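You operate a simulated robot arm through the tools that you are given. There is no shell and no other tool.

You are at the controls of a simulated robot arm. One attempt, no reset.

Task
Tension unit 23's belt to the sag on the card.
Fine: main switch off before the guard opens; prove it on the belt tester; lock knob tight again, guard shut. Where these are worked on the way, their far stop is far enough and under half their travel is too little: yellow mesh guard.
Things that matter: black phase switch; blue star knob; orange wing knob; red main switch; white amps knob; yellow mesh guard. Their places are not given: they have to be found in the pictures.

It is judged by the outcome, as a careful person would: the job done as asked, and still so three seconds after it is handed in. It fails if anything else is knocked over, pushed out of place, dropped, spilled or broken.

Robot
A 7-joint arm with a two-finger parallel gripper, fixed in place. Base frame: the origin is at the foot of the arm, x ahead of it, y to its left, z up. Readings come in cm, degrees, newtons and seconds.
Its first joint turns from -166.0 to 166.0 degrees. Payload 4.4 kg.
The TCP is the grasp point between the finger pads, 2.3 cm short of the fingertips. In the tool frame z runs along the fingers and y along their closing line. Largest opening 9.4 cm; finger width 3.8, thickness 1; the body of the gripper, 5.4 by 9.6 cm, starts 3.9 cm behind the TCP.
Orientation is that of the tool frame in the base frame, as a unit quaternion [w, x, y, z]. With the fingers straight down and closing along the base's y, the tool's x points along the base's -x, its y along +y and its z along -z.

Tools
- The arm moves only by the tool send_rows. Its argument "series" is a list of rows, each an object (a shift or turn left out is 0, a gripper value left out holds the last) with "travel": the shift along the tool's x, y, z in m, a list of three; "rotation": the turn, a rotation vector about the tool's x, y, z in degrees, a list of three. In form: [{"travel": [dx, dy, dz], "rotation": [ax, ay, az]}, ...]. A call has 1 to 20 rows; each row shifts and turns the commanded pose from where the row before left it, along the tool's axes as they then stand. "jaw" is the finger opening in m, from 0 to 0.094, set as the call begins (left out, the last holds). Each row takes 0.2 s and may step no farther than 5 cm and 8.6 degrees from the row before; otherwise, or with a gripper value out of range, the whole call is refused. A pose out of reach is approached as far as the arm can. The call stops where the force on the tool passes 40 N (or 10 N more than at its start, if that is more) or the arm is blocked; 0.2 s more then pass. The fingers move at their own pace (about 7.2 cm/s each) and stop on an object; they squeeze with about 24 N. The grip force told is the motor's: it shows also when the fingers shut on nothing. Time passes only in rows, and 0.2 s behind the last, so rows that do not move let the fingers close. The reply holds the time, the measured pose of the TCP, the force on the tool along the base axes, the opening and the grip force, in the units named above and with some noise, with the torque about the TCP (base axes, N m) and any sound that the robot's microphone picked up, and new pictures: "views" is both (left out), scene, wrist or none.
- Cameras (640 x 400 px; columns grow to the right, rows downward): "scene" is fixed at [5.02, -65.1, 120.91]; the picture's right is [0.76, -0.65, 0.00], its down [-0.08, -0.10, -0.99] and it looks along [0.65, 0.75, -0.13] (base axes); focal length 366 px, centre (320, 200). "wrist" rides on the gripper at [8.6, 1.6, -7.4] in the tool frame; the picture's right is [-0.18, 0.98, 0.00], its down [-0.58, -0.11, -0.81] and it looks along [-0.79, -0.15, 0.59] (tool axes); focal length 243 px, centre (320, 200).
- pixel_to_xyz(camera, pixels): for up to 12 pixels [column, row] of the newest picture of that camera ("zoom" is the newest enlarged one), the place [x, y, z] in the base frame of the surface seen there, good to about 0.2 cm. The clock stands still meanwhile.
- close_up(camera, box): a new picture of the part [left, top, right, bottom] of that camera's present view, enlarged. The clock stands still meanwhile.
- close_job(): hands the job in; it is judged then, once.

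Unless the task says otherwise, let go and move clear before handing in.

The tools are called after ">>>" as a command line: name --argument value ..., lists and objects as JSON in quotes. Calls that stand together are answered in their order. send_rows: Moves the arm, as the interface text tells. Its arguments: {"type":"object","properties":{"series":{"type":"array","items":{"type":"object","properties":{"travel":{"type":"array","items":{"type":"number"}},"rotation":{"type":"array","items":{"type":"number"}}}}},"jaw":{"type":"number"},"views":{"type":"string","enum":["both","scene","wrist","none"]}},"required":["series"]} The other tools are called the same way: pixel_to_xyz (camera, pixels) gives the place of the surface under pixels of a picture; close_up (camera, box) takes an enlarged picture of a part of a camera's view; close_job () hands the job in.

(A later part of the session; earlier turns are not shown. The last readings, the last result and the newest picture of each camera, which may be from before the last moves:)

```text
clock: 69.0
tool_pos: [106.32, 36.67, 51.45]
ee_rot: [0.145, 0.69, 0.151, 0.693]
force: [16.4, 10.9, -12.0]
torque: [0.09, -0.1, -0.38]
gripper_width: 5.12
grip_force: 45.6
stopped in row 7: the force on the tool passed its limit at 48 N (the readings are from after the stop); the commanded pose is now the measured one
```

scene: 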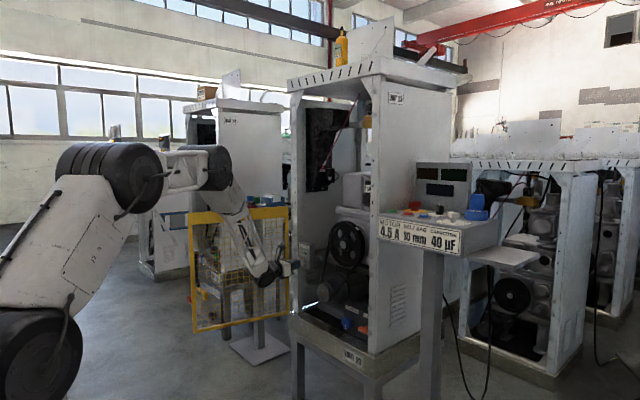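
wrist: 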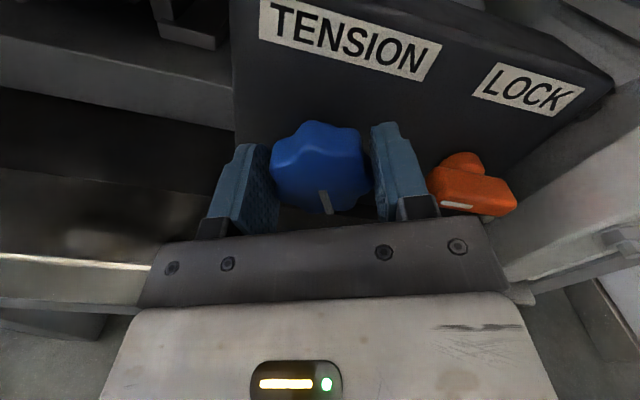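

The drift shows the knob axis sits about 0.55 cm below my axis. I'll open, shift along the finger width, and regrip lightly.

>>> send_rows --series '[{"travel": [0, 0, 0]}, {"travel": [-0.0055, 0, 0]}, {"travel": [0, 0, 0]}]' --jaw 0.06 --views "none"

>>> send_rows --series '[{"travel": [0, 0, 0]}, {"travel": [0, 0, 0]}, {"travel": [0, 0, 0]}, {"rotation": [0, 0, -4]}, {"rotation": [0, 0, -4]}, {"rotation": [0, 0, -4]}, {"rotation": [0, 0, -4]}, {"rotation": [0, 0, -4]}, {"rotation": [0, 0, -4]}, {"rotation": [0, 0, -4]}, {"rotation": [0, 0, -4]}]' --jaw 0.045 --views "wrist"

```text
clock: 69.8
tool_pos: [106.54, 36.36, 50.99]
ee_rot: [0.145, 0.689, 0.153, 0.693]
force: [1.1, -0.4, 0.5]
torque: [-0.01, 0.0, 0.01]
gripper_width: 5.99
grip_force: 0.2
```

```text
clock: 72.2
tool_pos: [106.35, 36.43, 50.88]
ee_rot: [0.332, 0.62, 0.336, 0.627]
force: [5.6, 3.1, 20.8]
torque: [0.05, 0.36, -0.13]
gripper_width: 5.11
grip_force: 45.1
```

wrist: 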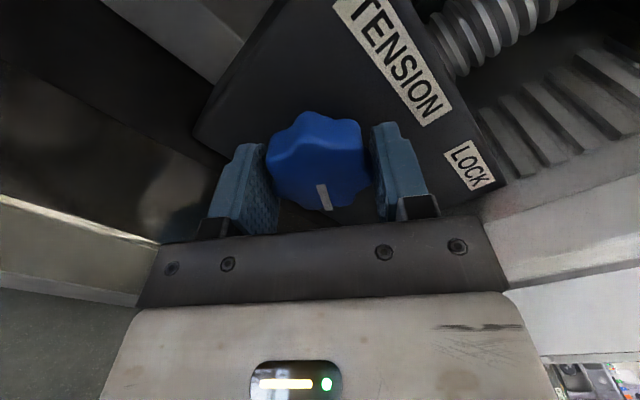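

Much smoother; about 55° turned so far. Continuing to about 90°.

>>> send_rows --series '[{"travel": [0, 0, 0]}, {"rotation": [0, 0, -4]}, {"rotation": [0, 0, -4]}, {"rotation": [0, 0, -4]}, {"rotation": [0, 0, -4]}, {"rotation": [0, 0, -4]}, {"rotation": [0, 0, -4]}, {"rotation": [0, 0, -4]}, {"rotation": [0, 0, -4]}, {"rotation": [0, 0, -3]}]' --views "wrist"

```text
clock: 74.4
tool_pos: [106.52, 36.48, 51.05]
ee_rot: [0.504, 0.49, 0.508, 0.498]
force: [15.0, -13.0, 22.3]
torque: [0.04, 0.56, 0.73]
gripper_width: 5.12
grip_force: 45.1
```

wrist: 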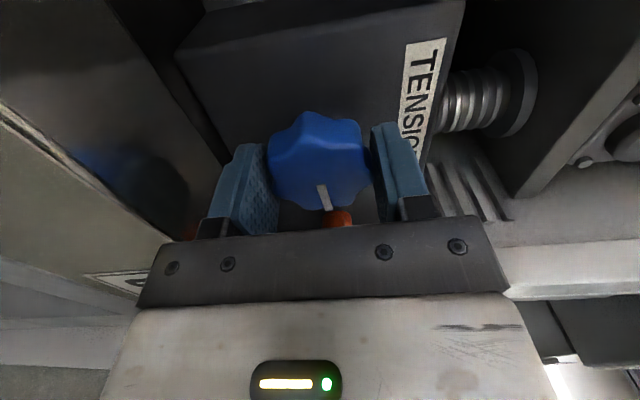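

The knob has turned about 90°. I'll release, withdraw, roll upright and go test.

>>> send_rows --series '[{"travel": [0, 0, 0]}, {"travel": [0, 0, 0]}, {"travel": [0, 0, -0.04]}, {"travel": [0, 0, -0.05]}, {"travel": [0, 0, -0.05]}, {"rotation": [0, 0, 8.3]}, {"rotation": [0, 0, 8.3]}, {"rotation": [0, 0, 8.3]}, {"rotation": [0, 0, 8.3]}, {"rotation": [0, 0, 8.3]}, {"rotation": [0, 0, 8.3]}, {"rotation": [0, 0, 8.3]}, {"rotation": [0, 0, 8.3]}, {"rotation": [0, 0, 8.3]}, {"rotation": [0, 0, 8.3]}, {"rotation": [0, 0, 7.5]}, {"travel": [0, 0, 0]}]' --jaw 0.065 --views "wrist"

```text
clock: 78.0
tool_pos: [92.38, 36.22, 50.82]
ee_rot: [0.001, 0.706, 0.008, 0.708]
force: [0.4, -0.3, 0.3]
torque: [0.0, 0.04, 0.01]
gripper_width: 6.46
grip_force: 0.0
```

wrist: 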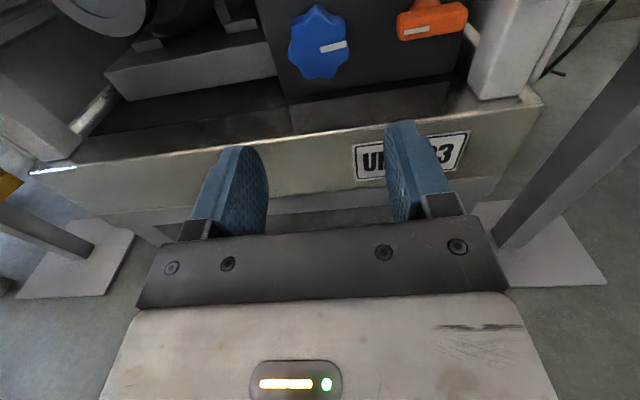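

The white mark now points right (a 90° turn). Moving to the tester and pressing TEST again.

>>> send_rows --series '[{"travel": [0.0256, -0.0324, 0]}, {"travel": [0.0256, -0.0324, 0]}, {"travel": [0.0256, -0.0324, 0]}, {"travel": [0.0256, -0.0324, 0]}, {"travel": [0.0256, -0.0324, 0]}, {"travel": [0.0256, -0.0324, 0]}, {"travel": [0.0256, -0.0324, 0]}, {"travel": [0.0256, -0.032, 0]}, {"travel": [0, 0, 0.04]}, {"travel": [0, 0, 0.038]}, {"travel": [0, 0, 0]}]' --jaw 0.0 --views "none"

>>> send_rows --series '[{"travel": [0, 0, 0.008]}, {"travel": [0, 0, 0.004]}, {"travel": [0, 0, 0.003]}, {"travel": [0, 0, 0.003]}, {"travel": [0, 0, 0.003]}, {"travel": [0, 0, 0.002]}]' --views "wrist"

```text
clock: 80.4
tool_pos: [99.66, 62.55, 70.76]
ee_rot: [0.0, 0.706, 0.009, 0.708]
force: [0.8, 0.3, 1.5]
torque: [0.05, -0.01, 0.0]
gripper_width: 0.0
grip_force: 23.4
```

```text
clock: 81.8
tool_pos: [102.09, 62.52, 70.97]
ee_rot: [0.001, 0.706, 0.008, 0.708]
force: [-1.0, -0.6, 0.5]
torque: [0.0, 0.01, 0.0]
gripper_width: 0.01
grip_force: 24.2
```

wrist: 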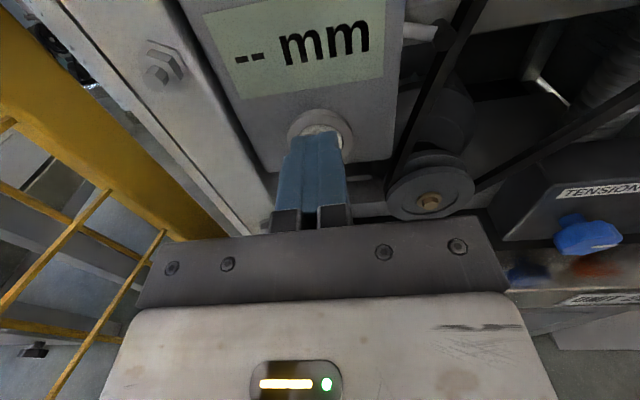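

Display cleared back to "-- mm" and no click yet. Pressing a little further.

>>> send_rows --series '[{"travel": [0, 0, 0.002]}, {"travel": [0, 0, 0.002]}, {"travel": [0, 0, 0.002]}]' --views "wrist"

```text
clock: 82.6
tool_pos: [102.58, 62.55, 70.91]
ee_rot: [0.002, 0.706, 0.009, 0.708]
force: [-19.4, 1.6, -0.5]
torque: [0.0, -0.04, 0.02]
gripper_width: 0.0
grip_force: 24.1
heard: click
```

wrist: 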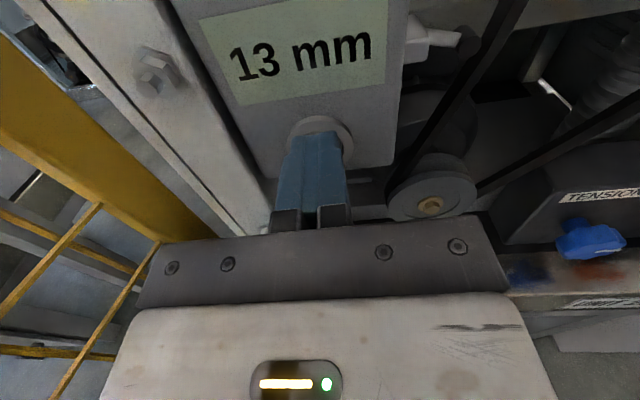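

It now reads 13 mm, so 90° counter-clockwise gave +5 mm (18°/mm). I need to turn back clockwise about 54°; going back to the knob and pre-rolling to −64°.

>>> send_rows --series '[{"travel": [0, 0, -0.05]}, {"travel": [0, 0, -0.05]}, {"travel": [-0.025, 0.0326, 0]}, {"travel": [-0.025, 0.0326, 0]}, {"travel": [-0.025, 0.0326, 0]}, {"travel": [-0.025, 0.0326, 0]}, {"travel": [-0.025, 0.0326, 0]}, {"travel": [-0.025, 0.0326, 0]}, {"travel": [-0.025, 0.0326, 0]}, {"travel": [-0.025, 0.0326, 0]}, {"travel": [0, 0, 0]}]' --jaw 0.065 --views "none"

>>> send_rows --series '[{"rotation": [0, 0, -8]}, {"rotation": [0, 0, -8]}, {"rotation": [0, 0, -8]}, {"rotation": [0, 0, -8]}, {"rotation": [0, 0, -8]}, {"rotation": [0, 0, -8]}, {"rotation": [0, 0, -8]}, {"rotation": [0, 0, -8.2]}, {"travel": [0, 0, 0]}]' --views "wrist"

```text
clock: 85.0
tool_pos: [93.09, 36.07, 51.15]
ee_rot: [0.002, 0.706, 0.009, 0.708]
force: [0.0, 0.5, 0.7]
torque: [0.0, -0.02, -0.03]
gripper_width: 6.51
grip_force: 0.0
```

```text
clock: 87.0
tool_pos: [93.01, 36.05, 51.32]
ee_rot: [0.378, 0.593, 0.383, 0.599]
force: [-0.2, -0.2, -0.8]
torque: [0.01, -0.01, -0.03]
gripper_width: 6.49
grip_force: 0.1
```

wrist: 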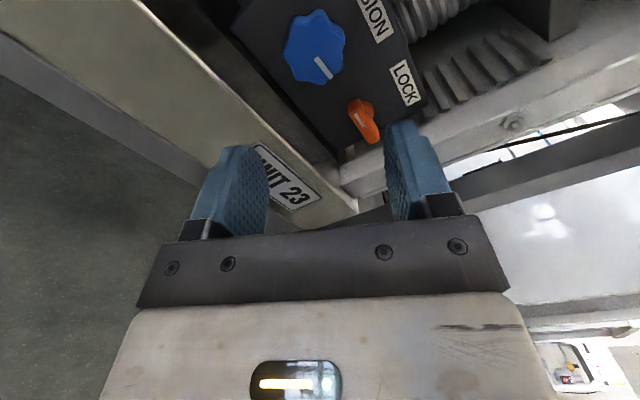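

Rolled to −65°. Correcting the small offset and advancing onto the knob.

>>> send_rows --series '[{"travel": [0.0006, -0.0041, 0.04]}, {"travel": [0, 0, 0.04]}, {"travel": [0, 0, 0.035]}, {"travel": [0, 0, 0.0195]}, {"travel": [0, 0, 0]}]' --jaw 0.065 --views "none"

>>> send_rows --series '[{"travel": [0, 0, 0]}, {"travel": [0, 0, 0]}, {"travel": [0, 0, 0]}]' --jaw 0.045 --views "wrist"

```text
clock: 88.2
tool_pos: [106.61, 36.79, 51.02]
ee_rot: [0.377, 0.593, 0.383, 0.599]
force: [0.3, 0.8, -0.6]
torque: [-0.02, -0.02, 0.0]
gripper_width: 6.5
grip_force: 0.1
```

```text
clock: 89.0
tool_pos: [106.63, 36.65, 51.09]
ee_rot: [0.378, 0.594, 0.383, 0.599]
force: [0.8, -5.9, 4.7]
torque: [-0.03, -0.38, -0.11]
gripper_width: 5.13
grip_force: 44.9
```

wrist: 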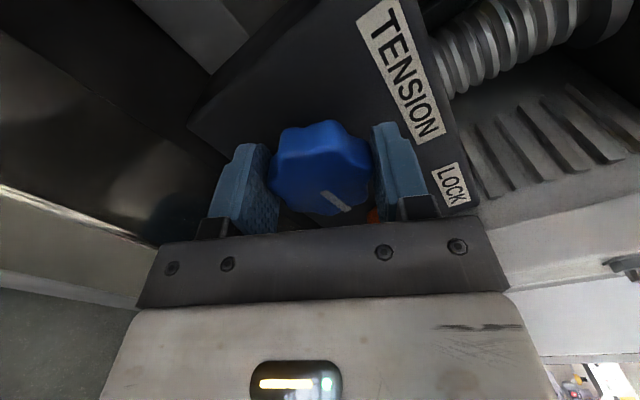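

Slightly off along the finger width (y 36.65 vs 36.42); I'll recentre and regrip, then turn clockwise.

>>> send_rows --series '[{"travel": [0, 0, 0]}, {"travel": [-0.0022, 0, 0]}, {"travel": [0, 0, 0]}]' --jaw 0.06 --views "none"

>>> send_rows --series '[{"travel": [0, 0, 0]}, {"travel": [0, 0, 0]}, {"travel": [0, 0, 0]}, {"rotation": [0, 0, 4]}, {"rotation": [0, 0, 4]}, {"rotation": [0, 0, 4]}, {"rotation": [0, 0, 4]}, {"rotation": [0, 0, 4]}, {"rotation": [0, 0, 4]}, {"rotation": [0, 0, 4]}]' --jaw 0.045 --views "wrist"

```text
clock: 89.8
tool_pos: [106.52, 36.47, 50.93]
ee_rot: [0.378, 0.594, 0.382, 0.599]
force: [0.5, 0.1, 0.1]
torque: [-0.02, -0.04, -0.04]
gripper_width: 5.99
grip_force: 0.1
```

```text
clock: 92.0
tool_pos: [106.56, 36.48, 50.87]
ee_rot: [0.228, 0.665, 0.239, 0.67]
force: [4.5, 7.0, -4.6]
torque: [-0.05, -0.06, -0.39]
gripper_width: 5.15
grip_force: 45.2
stopped in row 10: the force on the tool passed its limit at 44 N (the readings are from after the stop); the commanded pose is now the measured one
```

wrist: 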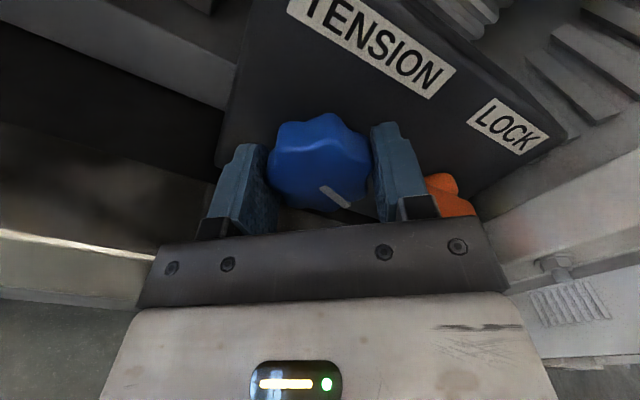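

Turned back about 27° so far with no slip. Another 27° to go.

>>> send_rows --series '[{"travel": [0, 0, 0]}, {"rotation": [0, 0, 4]}, {"rotation": [0, 0, 4]}, {"rotation": [0, 0, 4]}, {"rotation": [0, 0, 4]}, {"rotation": [0, 0, 4]}, {"rotation": [0, 0, 4]}, {"rotation": [0, 0, 2.8]}, {"travel": [0, 0, 0]}]' --views "wrist"

```text
clock: 93.2
tool_pos: [106.53, 36.36, 51.01]
ee_rot: [0.141, 0.69, 0.15, 0.694]
force: [15.8, 5.5, -10.1]
torque: [-0.02, -0.23, -0.36]
gripper_width: 5.13
grip_force: 44.8
stopped in row 5: the force on the tool passed its limit at 40 N (the readings are from after the stop); the commanded pose is now the measured one
```

wrist: 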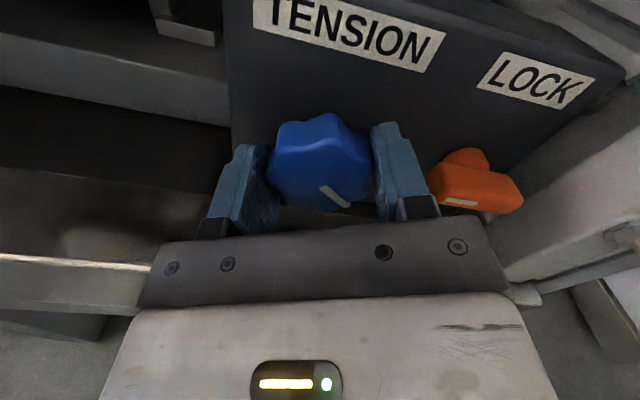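

Now 42° turned; 12° more.

>>> send_rows --series '[{"travel": [0, 0, 0]}, {"rotation": [0, 0, 3]}, {"rotation": [0, 0, 3]}, {"rotation": [0, 0, 3]}, {"rotation": [0, 0, 3]}, {"travel": [0, 0, 0]}]' --views "wrist"

```text
clock: 94.6
tool_pos: [106.66, 36.44, 50.96]
ee_rot: [0.069, 0.702, 0.078, 0.705]
force: [15.4, -1.0, -8.7]
torque: [0.05, -0.27, -0.28]
gripper_width: 5.1
grip_force: 44.8
```

wrist: 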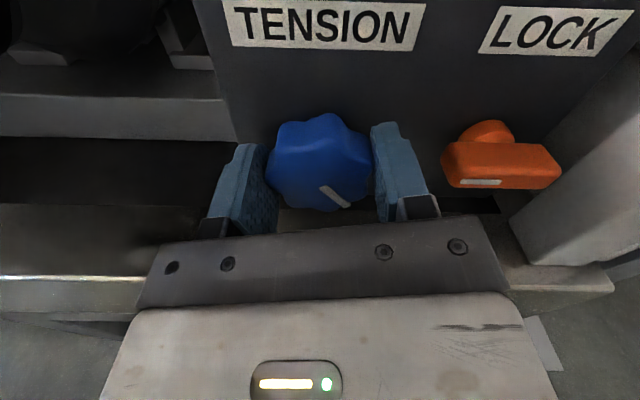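

Turned back 54° in total. Releasing, withdrawing, and going to test.

>>> send_rows --series '[{"travel": [0, 0, 0]}, {"travel": [0, 0, 0]}, {"travel": [0, 0, -0.04]}, {"travel": [0, 0, -0.05]}, {"travel": [0, 0, -0.048]}, {"rotation": [0, 0, 5.5]}, {"rotation": [0, 0, 5.5]}, {"travel": [0, 0, 0]}]' --jaw 0.065 --views "wrist"

>>> send_rows --series '[{"travel": [0.0253, -0.0322, 0]}, {"travel": [0.0253, -0.0322, 0]}, {"travel": [0.0253, -0.0322, 0]}, {"travel": [0.0253, -0.0322, 0]}, {"travel": [0.0253, -0.0322, 0]}, {"travel": [0.0253, -0.0322, 0]}, {"travel": [0.0253, -0.0322, 0]}, {"travel": [0.0253, -0.0322, 0]}, {"travel": [0, 0, 0.04]}, {"travel": [0, 0, 0.033]}, {"travel": [0, 0, 0]}]' --jaw 0.0 --views "wrist"

```text
clock: 96.4
tool_pos: [92.86, 36.54, 50.77]
ee_rot: [0.002, 0.706, 0.011, 0.709]
force: [0.7, -0.3, -0.1]
torque: [0.02, -0.02, -0.01]
gripper_width: 6.53
grip_force: 0.0
```

wrist: 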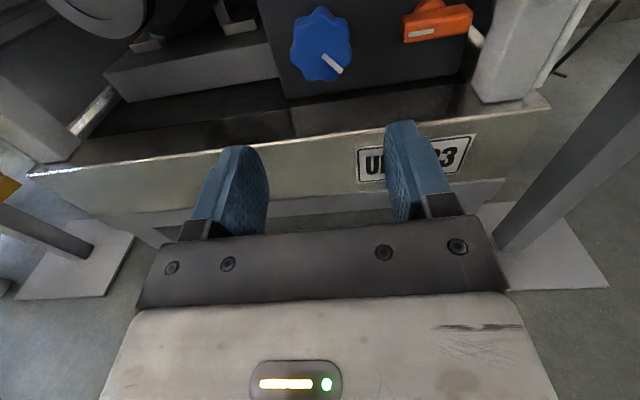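

```text
clock: 98.8
tool_pos: [99.54, 62.35, 70.7]
ee_rot: [0.0, 0.706, 0.01, 0.708]
force: [0.4, 0.1, 0.2]
torque: [0.01, -0.03, -0.02]
gripper_width: 0.0
grip_force: 24.5
```

wrist: 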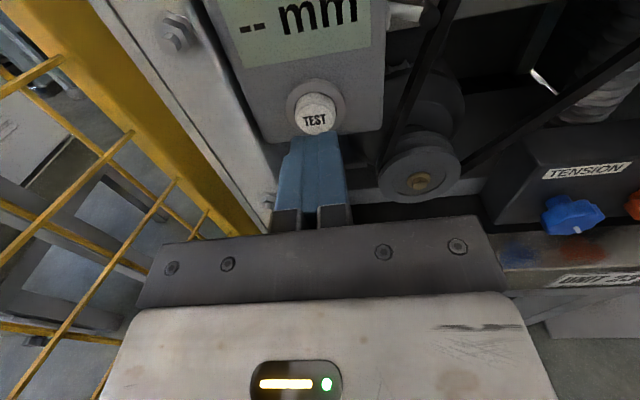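

Aligned with the button; pressing until the click.

>>> send_rows --series '[{"travel": [0.004, 0, 0.012]}, {"travel": [0, 0, 0.006]}, {"travel": [0, 0, 0.004]}, {"travel": [0, 0, 0.003]}, {"travel": [0, 0, 0.003]}, {"travel": [0, 0, 0.002]}]' --views "wrist"

```text
clock: 100.2
tool_pos: [102.71, 62.47, 71.06]
ee_rot: [0.002, 0.706, 0.011, 0.708]
force: [-18.7, -7.4, 2.7]
torque: [0.04, -0.11, -0.19]
gripper_width: 0.02
grip_force: 23.1
heard: click
```

wrist: 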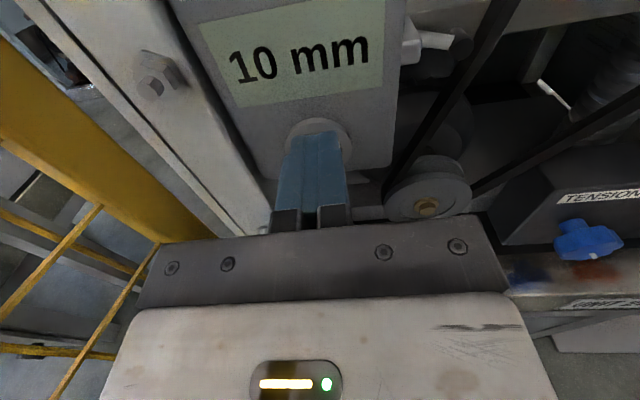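

The tester reads 10 mm. Now I'll go and tighten the lock knob again: back out, move over, roll −90° to match its horizontal bar.

>>> send_rows --series '[{"travel": [0, 0, -0.05]}, {"travel": [0, 0, -0.05]}, {"travel": [-0.02, 0.035, 0]}, {"travel": [-0.02, 0.035, 0]}, {"travel": [-0.02, 0.035, 0]}, {"travel": [-0.02, 0.035, 0]}, {"travel": [-0.02, 0.035, 0]}, {"travel": [-0.02, 0.035, 0]}, {"travel": [-0.02, 0.035, 0]}, {"travel": [-0.02, 0.035, 0]}, {"travel": [-0.02, 0.035, 0]}, {"travel": [-0.02, 0.035, 0]}, {"travel": [0, 0, 0]}]' --jaw 0.035 --views "none"

>>> send_rows --series '[{"rotation": [0, 0, -8.2]}, {"rotation": [0, 0, -8.2]}, {"rotation": [0, 0, -8.2]}, {"rotation": [0, 0, -8.2]}, {"rotation": [0, 0, -8.2]}, {"rotation": [0, 0, -8.2]}, {"rotation": [0, 0, -8.2]}, {"rotation": [0, 0, -8.2]}, {"rotation": [0, 0, -8.2]}, {"rotation": [0, 0, -8.2]}, {"rotation": [0, 0, -8.2]}, {"travel": [0, 0, 0]}]' --views "wrist"

```text
clock: 103.0
tool_pos: [93.03, 27.09, 51.7]
ee_rot: [0.001, 0.706, 0.01, 0.708]
force: [-0.3, 0.1, -0.3]
torque: [-0.02, 0.03, -0.04]
gripper_width: 3.49
grip_force: 0.1
```

```text
clock: 105.6
tool_pos: [93.25, 27.14, 51.74]
ee_rot: [0.503, 0.491, 0.507, 0.499]
force: [-0.2, -0.9, -0.8]
torque: [0.01, -0.01, 0.05]
gripper_width: 3.48
grip_force: 0.0
```

wrist: 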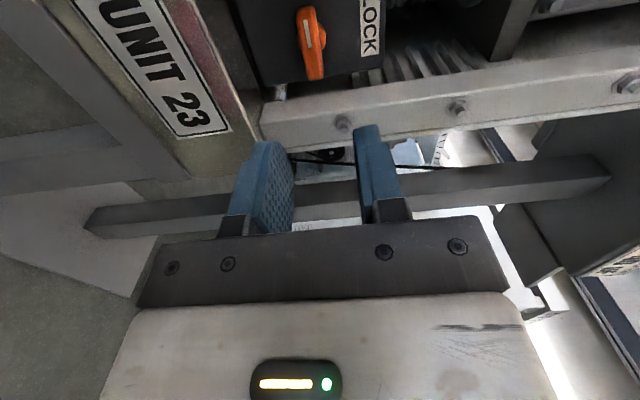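

Aligned with the horizontal orange bar at (312,40). Correcting 0.7 cm down and advancing.

>>> send_rows --series '[{"travel": [0.0015, -0.0069, 0.03]}, {"travel": [0, 0, 0.04]}, {"travel": [0, 0, 0.04]}, {"travel": [0, 0, 0.0205]}, {"travel": [0, 0, 0]}]' --jaw 0.035 --views "wrist"

```text
clock: 106.8
tool_pos: [106.06, 27.56, 51.25]
ee_rot: [0.502, 0.491, 0.507, 0.499]
force: [-0.5, -0.2, -0.4]
torque: [0.0, -0.01, 0.0]
gripper_width: 3.51
grip_force: 0.2
```

wrist: 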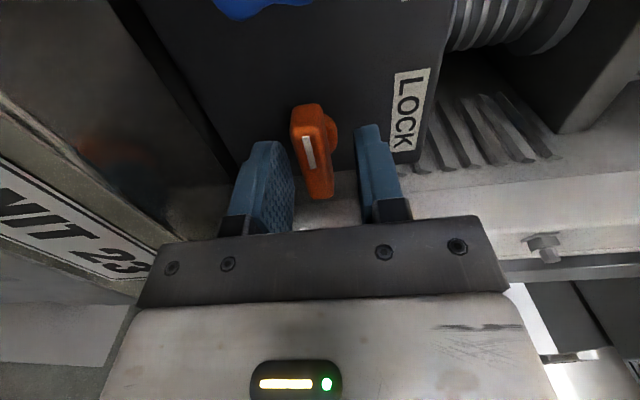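

The bar is between the fingers. Closing to a light cage and turning clockwise.

>>> send_rows --series '[{"travel": [0, 0, 0]}, {"travel": [0, 0, 0]}, {"rotation": [0, 0, 6]}, {"rotation": [0, 0, 6]}, {"rotation": [0, 0, 6]}, {"rotation": [0, 0, 6]}, {"rotation": [0, 0, 6]}, {"rotation": [0, 0, 6]}, {"rotation": [0, 0, 6]}, {"rotation": [0, 0, 6]}, {"rotation": [0, 0, 6]}, {"rotation": [0, 0, 6]}]' --jaw 0.0175 --views "wrist"

```text
clock: 109.4
tool_pos: [106.31, 27.29, 51.16]
ee_rot: [0.184, 0.679, 0.194, 0.684]
force: [1.9, 5.6, -1.4]
torque: [-0.07, 0.04, -0.01]
gripper_width: 2.0
grip_force: 2.4
```

wrist: 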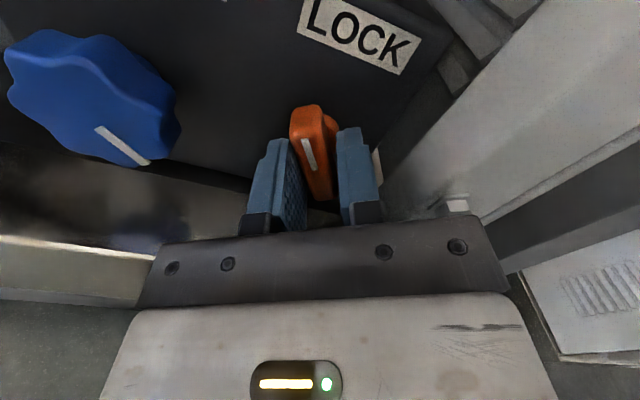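

About 60° turned. Continuing to the tight stop.

>>> send_rows --series '[{"rotation": [0, 0, 6]}, {"rotation": [0, 0, 6]}, {"rotation": [0, 0, 6]}, {"rotation": [0, 0, 6]}, {"rotation": [0, 0, 6]}, {"travel": [0, 0, 0]}]' --views "wrist"

```text
clock: 110.8
tool_pos: [106.19, 27.26, 50.99]
ee_rot: [0.003, 0.706, 0.011, 0.709]
force: [0.8, 3.7, 1.6]
torque: [0.02, 0.04, 0.01]
gripper_width: 1.9
grip_force: 1.9
```

wrist: 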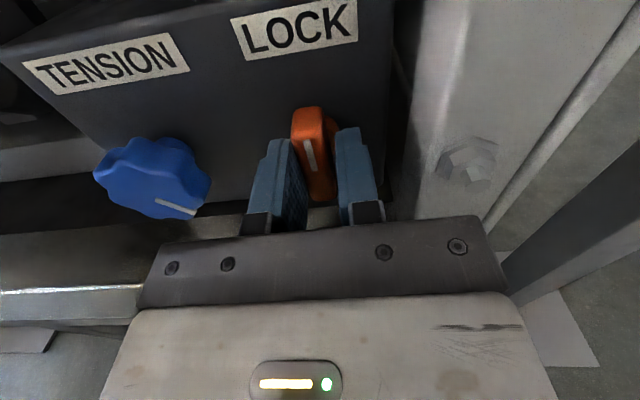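

No stop felt yet at roll 0. Turning a bit further until the torque rises.

>>> send_rows --series '[{"rotation": [0, 0, 4]}, {"rotation": [0, 0, 4]}, {"rotation": [0, 0, 3]}, {"travel": [0, 0, 0]}]' --views "wrist"

```text
clock: 111.8
tool_pos: [106.02, 27.35, 50.94]
ee_rot: [-0.065, 0.704, -0.058, 0.705]
force: [-0.7, 15.4, -5.4]
torque: [-0.35, 0.08, 0.09]
gripper_width: 2.4
grip_force: 6.9
```

wrist: 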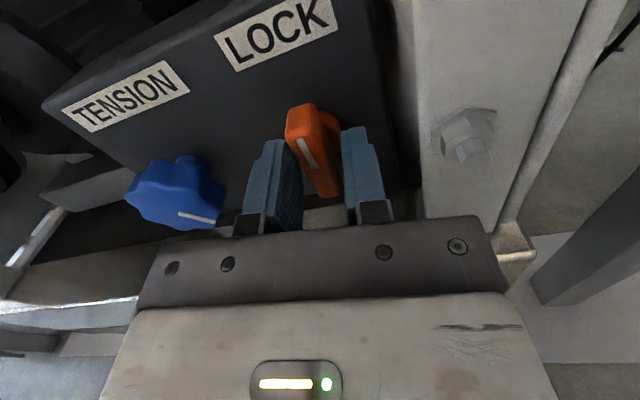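

The stop is reached (torque rising, bar back to vertical). I'll squeeze briefly to seat it firmly.

>>> send_rows --series '[{"travel": [0, 0, 0]}, {"travel": [0, 0, 0]}, {"rotation": [0, 0, 3]}, {"travel": [0, 0, 0]}]' --jaw 0.012 --views "wrist"

```text
clock: 112.8
tool_pos: [106.12, 27.48, 51.03]
ee_rot: [-0.083, 0.703, -0.075, 0.703]
force: [-3.1, 31.1, -13.2]
torque: [-0.76, 0.0, 0.27]
gripper_width: 2.42
grip_force: 14.0
```

wrist: 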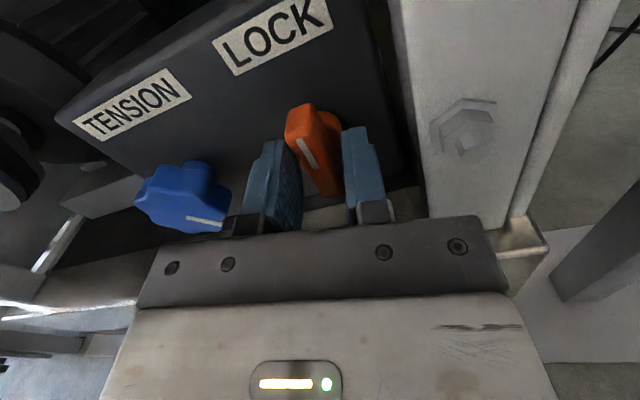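

Firmly at the tight stop. Rolling back upright, opening and withdrawing to check.

>>> send_rows --series '[{"travel": [0, 0, 0]}, {"rotation": [0, 0, -6.5]}, {"rotation": [0, 0, -6.5]}, {"travel": [0, 0, 0]}, {"travel": [0, 0, -0.03]}, {"travel": [0, 0, -0.05]}, {"travel": [0, 0, -0.05]}, {"travel": [0, 0, 0]}]' --jaw 0.035 --views "wrist"

>>> close_up --camera "wrist" --box '[160, 0, 400, 140]'

```text
clock: 114.6
tool_pos: [93.3, 27.16, 51.12]
ee_rot: [-0.003, 0.706, 0.004, 0.709]
force: [0.4, 0.7, 0.7]
torque: [0.03, 0.02, 0.01]
gripper_width: 3.49
grip_force: 0.1
```

wrist: 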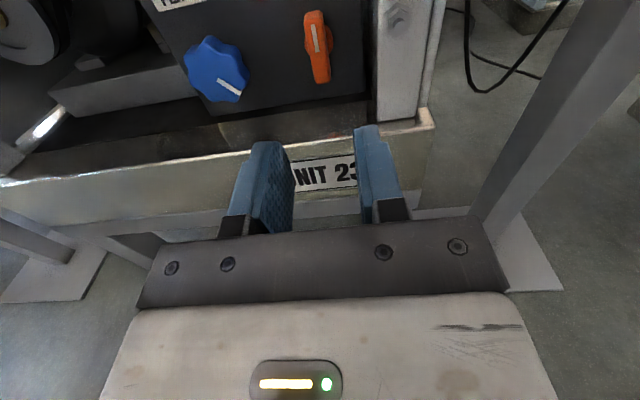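

```text
2.67 times, centred on (280, 70) of wrist
```

zoom: 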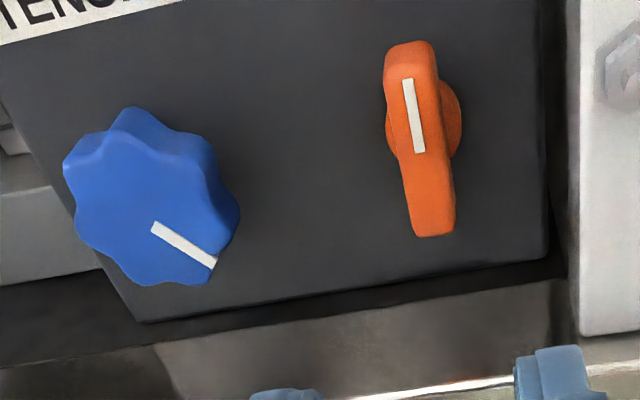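

The lock is back to its tight, vertical position. I'll prove the sag on the tester again with the lock tight.

>>> send_rows --series '[{"travel": [0.02, -0.0352, 0]}, {"travel": [0.02, -0.0352, 0]}, {"travel": [0.02, -0.0352, 0]}, {"travel": [0.02, -0.0352, 0]}, {"travel": [0.02, -0.0352, 0]}, {"travel": [0.02, -0.0352, 0]}, {"travel": [0.02, -0.0352, 0]}, {"travel": [0.02, -0.0352, 0]}, {"travel": [0.02, -0.0352, 0]}, {"travel": [0.02, -0.0352, 0]}, {"travel": [0, 0, 0.035]}, {"travel": [0, 0, 0.03]}, {"travel": [0, 0, 0]}]' --jaw 0.0 --views "wrist"

```text
clock: 117.4
tool_pos: [99.11, 62.34, 70.84]
ee_rot: [-0.004, 0.706, 0.006, 0.708]
force: [0.4, 0.2, 0.0]
torque: [0.01, 0.01, -0.01]
gripper_width: 0.0
grip_force: 24.5
```

wrist: 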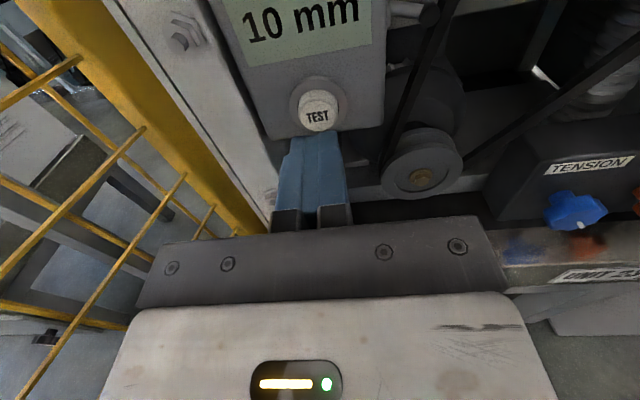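

The display still shows 10 mm (it clears only when the tension changes). I'll press once more to prove it with the lock tight.

>>> send_rows --series '[{"travel": [0.004, 0, 0.016]}, {"travel": [0, 0, 0.006]}, {"travel": [0, 0, 0.004]}, {"travel": [0, 0, 0.003]}, {"travel": [0, 0, 0.003]}, {"travel": [0, 0, 0.002]}]' --views "wrist"

```text
clock: 118.8
tool_pos: [102.55, 62.52, 71.24]
ee_rot: [-0.004, 0.707, 0.005, 0.708]
force: [-11.9, -7.0, 1.0]
torque: [-0.04, -0.04, -0.16]
gripper_width: 0.0
grip_force: 23.8
heard: click
```

wrist: 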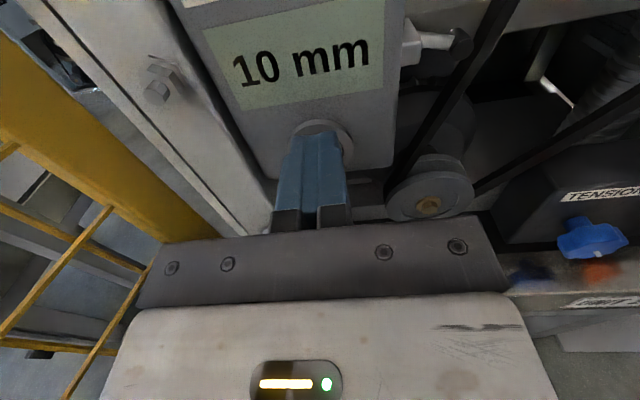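

Proven: 10 mm with the lock tight. Now to shut the guard: back out and rise to the clear waypoint first.

>>> send_rows --series '[{"travel": [0, 0, -0.04]}, {"travel": [0, 0, -0.04]}, {"travel": [0, 0, -0.04]}, {"travel": [0.0365, 0.0189, -0.0263]}, {"travel": [0.0365, 0.0189, -0.0263]}, {"travel": [0.0365, 0.0189, -0.0263]}, {"travel": [0.0365, 0.0189, -0.0263]}, {"travel": [0.0365, 0.0189, -0.0263]}, {"travel": [0.0365, 0.0189, -0.0263]}, {"travel": [0.0365, 0.0189, -0.0263]}, {"travel": [0.0365, 0.0189, -0.0263]}, {"travel": [0.0365, 0.0189, -0.0263]}, {"travel": [0.0365, 0.0189, -0.0263]}, {"travel": [0.0365, 0.0189, -0.0263]}, {"travel": [0.0365, 0.0189, -0.0263]}, {"travel": [0, 0, 0]}]' --jaw 0.0 --views "both"

```text
clock: 122.2
tool_pos: [59.22, 39.05, 114.97]
ee_rot: [-0.004, 0.706, 0.005, 0.708]
force: [-0.6, -0.7, 0.4]
torque: [-0.01, -0.01, -0.01]
gripper_width: 0.0
grip_force: 24.1
```

scene: 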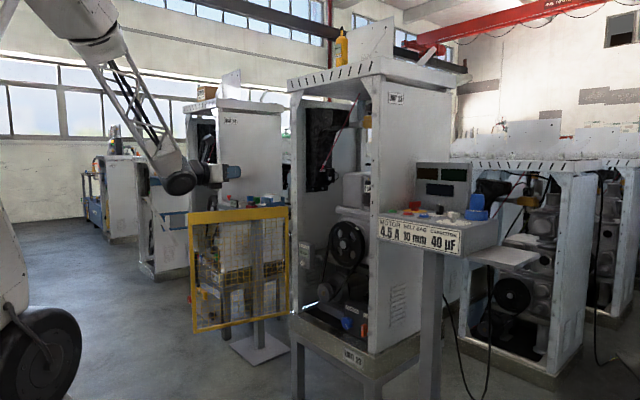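
wrist: 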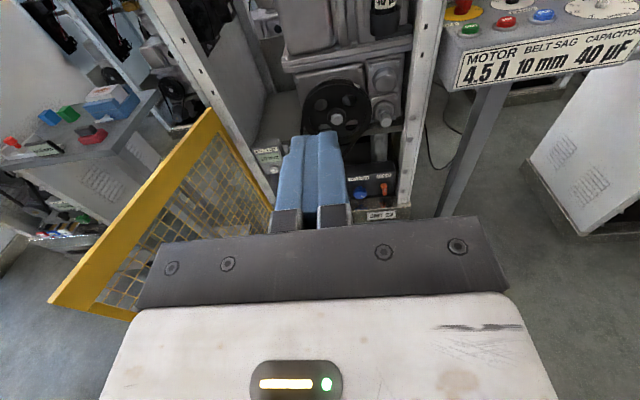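

Clear above the guard. Swinging over to its outer side and yawing as before.

>>> send_rows --series '[{"travel": [0, -0.049, -0.006], "rotation": [-4.3, 0, 0]}, {"travel": [0, -0.0484, -0.0097], "rotation": [-4.3, 0, 0]}, {"travel": [0, -0.0476, -0.0133], "rotation": [-4.3, 0, 0]}, {"travel": [0, -0.0464, -0.0168], "rotation": [-4.3, 0, 0]}, {"travel": [0, -0.045, -0.0202], "rotation": [-4.3, 0, 0]}, {"travel": [0, -0.0434, -0.0235], "rotation": [-4.3, 0, 0]}, {"travel": [0, -0.0415, -0.0267], "rotation": [-4.3, 0, 0]}, {"travel": [0, -0.0394, -0.0298], "rotation": [-4.3, 0, 0]}, {"travel": [0, -0.037, -0.0326], "rotation": [-4.3, 0, 0]}, {"travel": [0, -0.0345, -0.0353], "rotation": [-4.3, 0, 0]}, {"travel": [0, -0.0317, -0.0378]}, {"travel": [0, 0, 0]}]' --jaw 0.045 --views "both"

```text
clock: 124.8
tool_pos: [51.83, 92.93, 114.44]
ee_rot: [0.256, 0.658, -0.255, 0.661]
force: [0.5, 0.4, -1.7]
torque: [0.0, 0.02, -0.01]
gripper_width: 4.48
grip_force: 0.1
```

scene: 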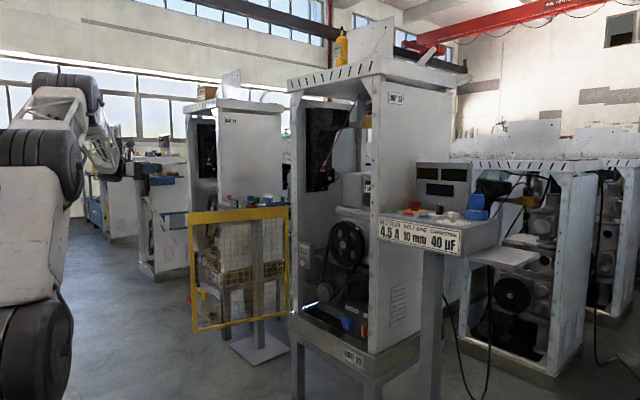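
wrist: 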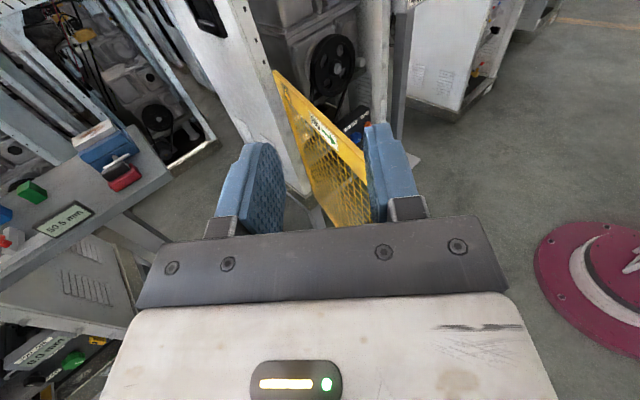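

Descending beside the guard to handle height.

>>> send_rows --series '[{"travel": [-0.046, -0.0074, 0]}, {"travel": [-0.046, 0, 0]}, {"travel": [-0.046, 0, 0]}, {"travel": [-0.046, 0, 0]}, {"travel": [-0.046, 0, 0]}, {"travel": [-0.046, 0, 0]}, {"travel": [-0.046, 0, 0]}, {"travel": [-0.046, 0, 0]}, {"travel": [-0.045, 0, 0]}, {"travel": [0, 0, 0]}]' --views "wrist"

>>> close_up --camera "wrist" --box '[200, 0, 440, 220]'

>>> pixel_to_xyz --camera "wrist" --pixels '[[322, 20], [324, 50], [326, 75], [350, 78], [390, 40], [370, 120], [340, 150]]'

```text
clock: 127.0
tool_pos: [52.64, 93.53, 73.42]
ee_rot: [0.255, 0.658, -0.255, 0.661]
force: [0.3, -0.4, -0.3]
torque: [-0.01, 0.01, -0.04]
gripper_width: 4.49
grip_force: 0.1
```

wrist: 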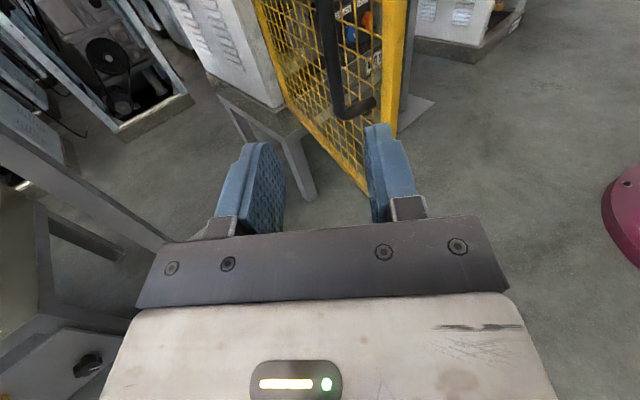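

```text
1.82 times, centred on (320, 110) of wrist
```

zoom: 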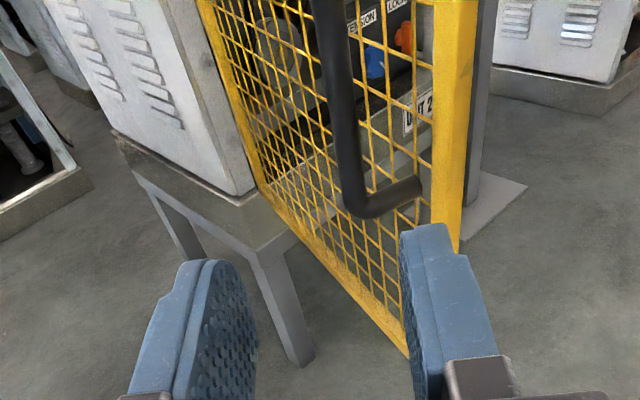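

```text
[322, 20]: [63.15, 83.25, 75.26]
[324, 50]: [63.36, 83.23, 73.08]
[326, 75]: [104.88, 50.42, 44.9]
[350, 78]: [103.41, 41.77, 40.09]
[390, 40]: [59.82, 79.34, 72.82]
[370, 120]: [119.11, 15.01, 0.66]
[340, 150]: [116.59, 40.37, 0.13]
```

The handle bar is at about (63.7, 82.8), 15 cm straight ahead. Narrowing the jaw and advancing round it.

>>> send_rows --series '[{"travel": [0, 0.0035, 0.03]}, {"travel": [0, 0, 0.045]}, {"travel": [0, 0, 0.045]}, {"travel": [0, 0, 0.03]}, {"travel": [0, 0, 0]}]' --jaw 0.035 --views "wrist"

```text
clock: 128.2
tool_pos: [63.43, 83.42, 73.42]
ee_rot: [0.255, 0.658, -0.255, 0.661]
force: [0.3, 0.6, 0.3]
torque: [0.0, -0.01, 0.03]
gripper_width: 3.48
grip_force: 0.1
```

wrist: 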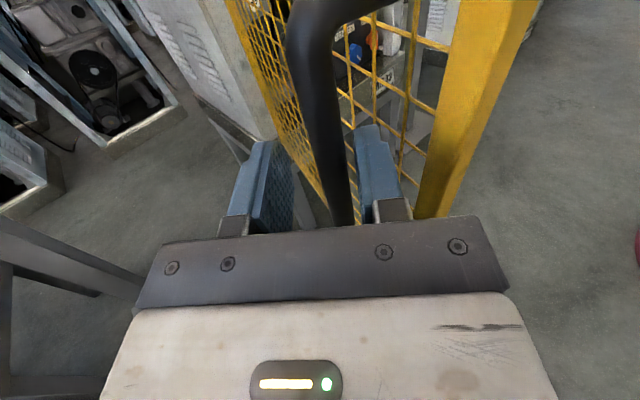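

The bar sits between the fingers. Closing to a loose cage and swinging the guard back along the same arc.

>>> send_rows --series '[{"travel": [0, 0, 0]}, {"travel": [0, 0.027, 0.0112], "rotation": [2, 0, 0]}, {"travel": [0, 0.0265, 0.0121], "rotation": [2, 0, 0]}, {"travel": [0, 0.0261, 0.0131], "rotation": [2, 0, 0]}, {"travel": [0, 0.0256, 0.014], "rotation": [2, 0, 0]}, {"travel": [0, 0.0251, 0.0148], "rotation": [2, 0, 0]}, {"travel": [0, 0.0246, 0.0157], "rotation": [2, 0, 0]}, {"travel": [0, 0.024, 0.0165], "rotation": [2, 0, 0]}, {"travel": [0, 0.0234, 0.0174], "rotation": [2, 0, 0]}]' --jaw 0.026 --views "both"

```text
clock: 130.2
tool_pos: [61.62, 60.03, 73.72]
ee_rot: [0.161, 0.688, -0.161, 0.69]
force: [-0.7, -0.3, 0.5]
torque: [0.01, 0.02, -0.04]
gripper_width: 2.59
grip_force: 0.1
```

scene: 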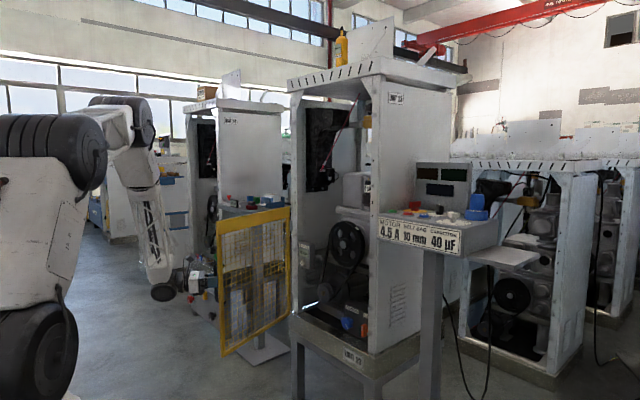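
wrist: 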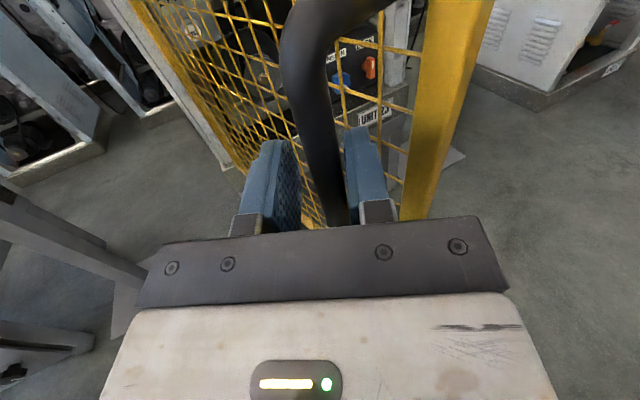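

The guard is following with no force. Continuing the arc.

>>> send_rows --series '[{"travel": [0, 0.0228, 0.0175], "rotation": [2, 0, 0]}, {"travel": [0, 0.0222, 0.0183], "rotation": [2, 0, 0]}, {"travel": [0, 0.0215, 0.0192], "rotation": [2, 0, 0]}, {"travel": [0, 0.0208, 0.0199], "rotation": [2, 0, 0]}, {"travel": [0, 0.02, 0.0207], "rotation": [2, 0, 0]}, {"travel": [0, 0.0193, 0.0215], "rotation": [2, 0, 0]}, {"travel": [0, 0.0185, 0.0223], "rotation": [2, 0, 0]}, {"travel": [0, 0.0178, 0.023], "rotation": [2, 0, 0]}]' --views "both"

```text
clock: 132.0
tool_pos: [70.81, 39.42, 74.03]
ee_rot: [0.064, 0.703, -0.063, 0.705]
force: [0.8, 0.5, 0.3]
torque: [0.04, -0.02, -0.01]
gripper_width: 2.59
grip_force: 0.1
```

scene: 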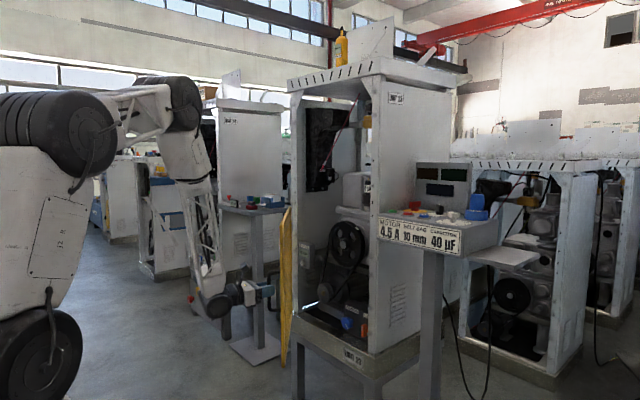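
wrist: 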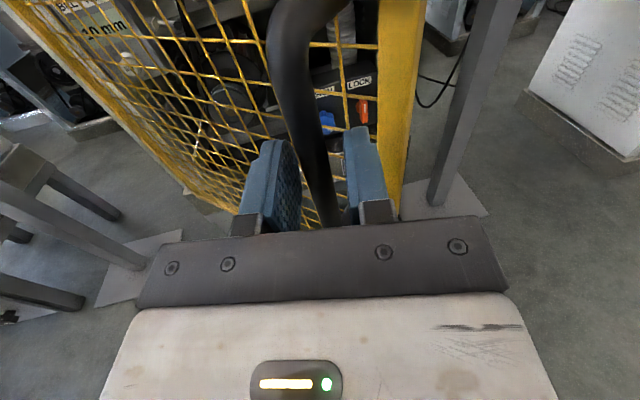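

About 40° remain. Checking where the bar sits relative to the grasp point before the last part.

>>> pixel_to_xyz --camera "wrist" --pixels '[[300, 80], [312, 130], [320, 170], [326, 205], [405, 100]]'

```text
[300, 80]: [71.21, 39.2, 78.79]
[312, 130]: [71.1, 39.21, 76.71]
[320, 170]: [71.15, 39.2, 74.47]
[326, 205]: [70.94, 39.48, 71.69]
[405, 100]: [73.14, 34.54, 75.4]
```

The bar is 0.9 cm ahead of the grasp point. Continuing 20° further, nudging forward slightly.

>>> send_rows --series '[{"travel": [0, 0.0169, 0.0288], "rotation": [2, 0, 0]}, {"travel": [0, 0.0161, 0.0253], "rotation": [2, 0, 0]}, {"travel": [0, 0.0152, 0.025], "rotation": [2, 0, 0]}, {"travel": [0, 0.0143, 0.0254], "rotation": [2, 0, 0]}, {"travel": [0, 0.0134, 0.0259], "rotation": [2, 0, 0]}, {"travel": [0, 0, 0]}]' --views "both"

>>> pixel_to_xyz --camera "wrist" --pixels '[[300, 80], [308, 120], [318, 170], [324, 205], [385, 100]]'

```text
clock: 133.4
tool_pos: [82.86, 30.91, 73.78]
ee_rot: [0.003, 0.706, -0.002, 0.708]
force: [-0.2, -0.6, -0.5]
torque: [0.02, -0.04, 0.0]
gripper_width: 2.62
grip_force: 0.0
```

scene: 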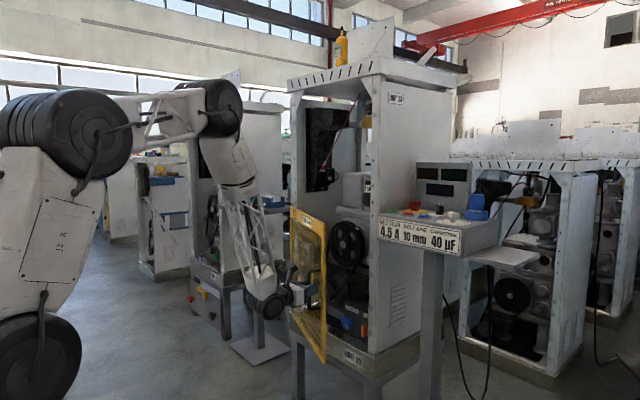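
wrist: 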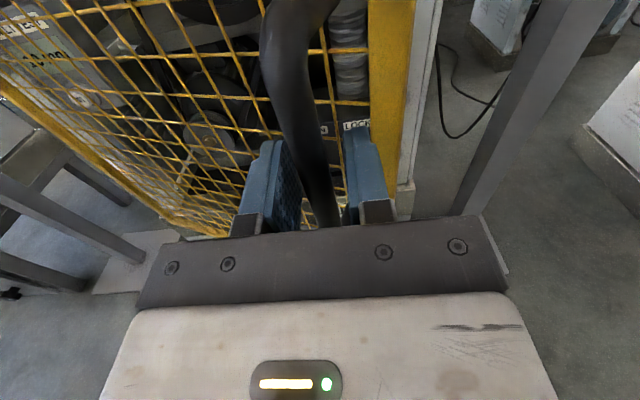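

```text
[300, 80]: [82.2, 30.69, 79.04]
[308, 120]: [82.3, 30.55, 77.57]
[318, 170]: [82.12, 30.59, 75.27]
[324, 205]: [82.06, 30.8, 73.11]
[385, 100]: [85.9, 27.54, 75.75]
```

The bar is centred at the grasp point with about 20° left. Gripping it to push the last part along the arc.

>>> send_rows --series '[{"travel": [0, 0.0015, 0]}, {"travel": [0, 0, 0]}, {"travel": [0, 0, 0]}, {"travel": [0, 0.0096, 0.0198]}, {"travel": [0, 0.0085, 0.0203]}, {"travel": [0, 0.0074, 0.0207]}, {"travel": [0, 0.0063, 0.0211]}]' --jaw 0.005 --views "wrist"

```text
clock: 135.0
tool_pos: [91.19, 27.7, 73.8]
ee_rot: [0.001, 0.706, 0.0, 0.708]
force: [7.0, 26.3, -13.8]
torque: [0.96, -0.78, 0.08]
gripper_width: 1.37
grip_force: 44.5
```

wrist: 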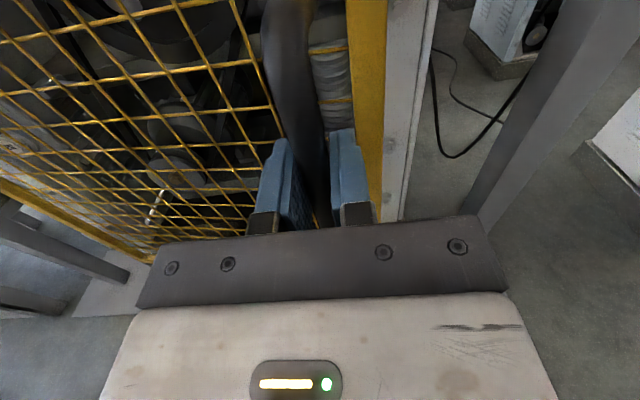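

Nearly shut (x 91.2). Continuing the push with a little less sideways motion.

>>> send_rows --series '[{"travel": [0, 0.001, 0.018]}, {"travel": [0, 0.003, 0.018]}, {"travel": [0, 0.003, 0.015]}, {"travel": [0, 0.002, 0.01]}, {"travel": [0, 0, 0.006]}]' --views "both"

```text
clock: 136.1
tool_pos: [97.19, 26.57, 73.87]
ee_rot: [0.003, 0.707, -0.001, 0.707]
force: [-17.1, -7.7, 9.6]
torque: [0.75, 0.11, 0.01]
gripper_width: 1.41
grip_force: 44.8
stopped in row 5: the force on the tool passed its limit at 53 N (the readings are from after the stop); the commanded pose is now the measured one
```

scene: 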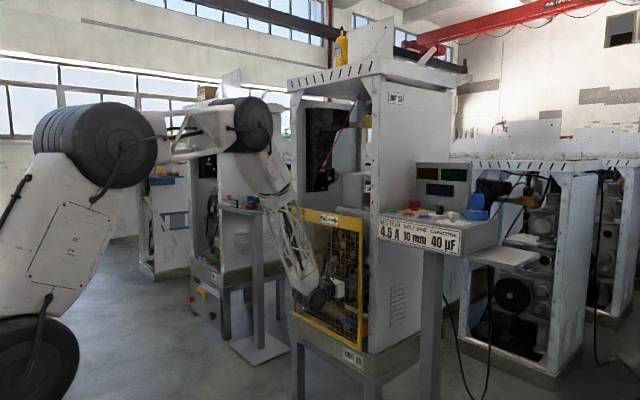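
wrist: 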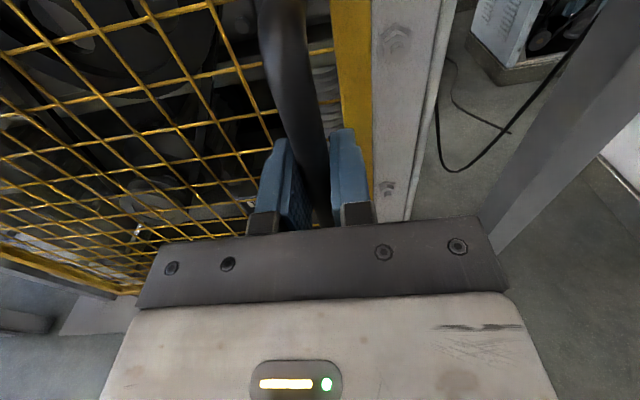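

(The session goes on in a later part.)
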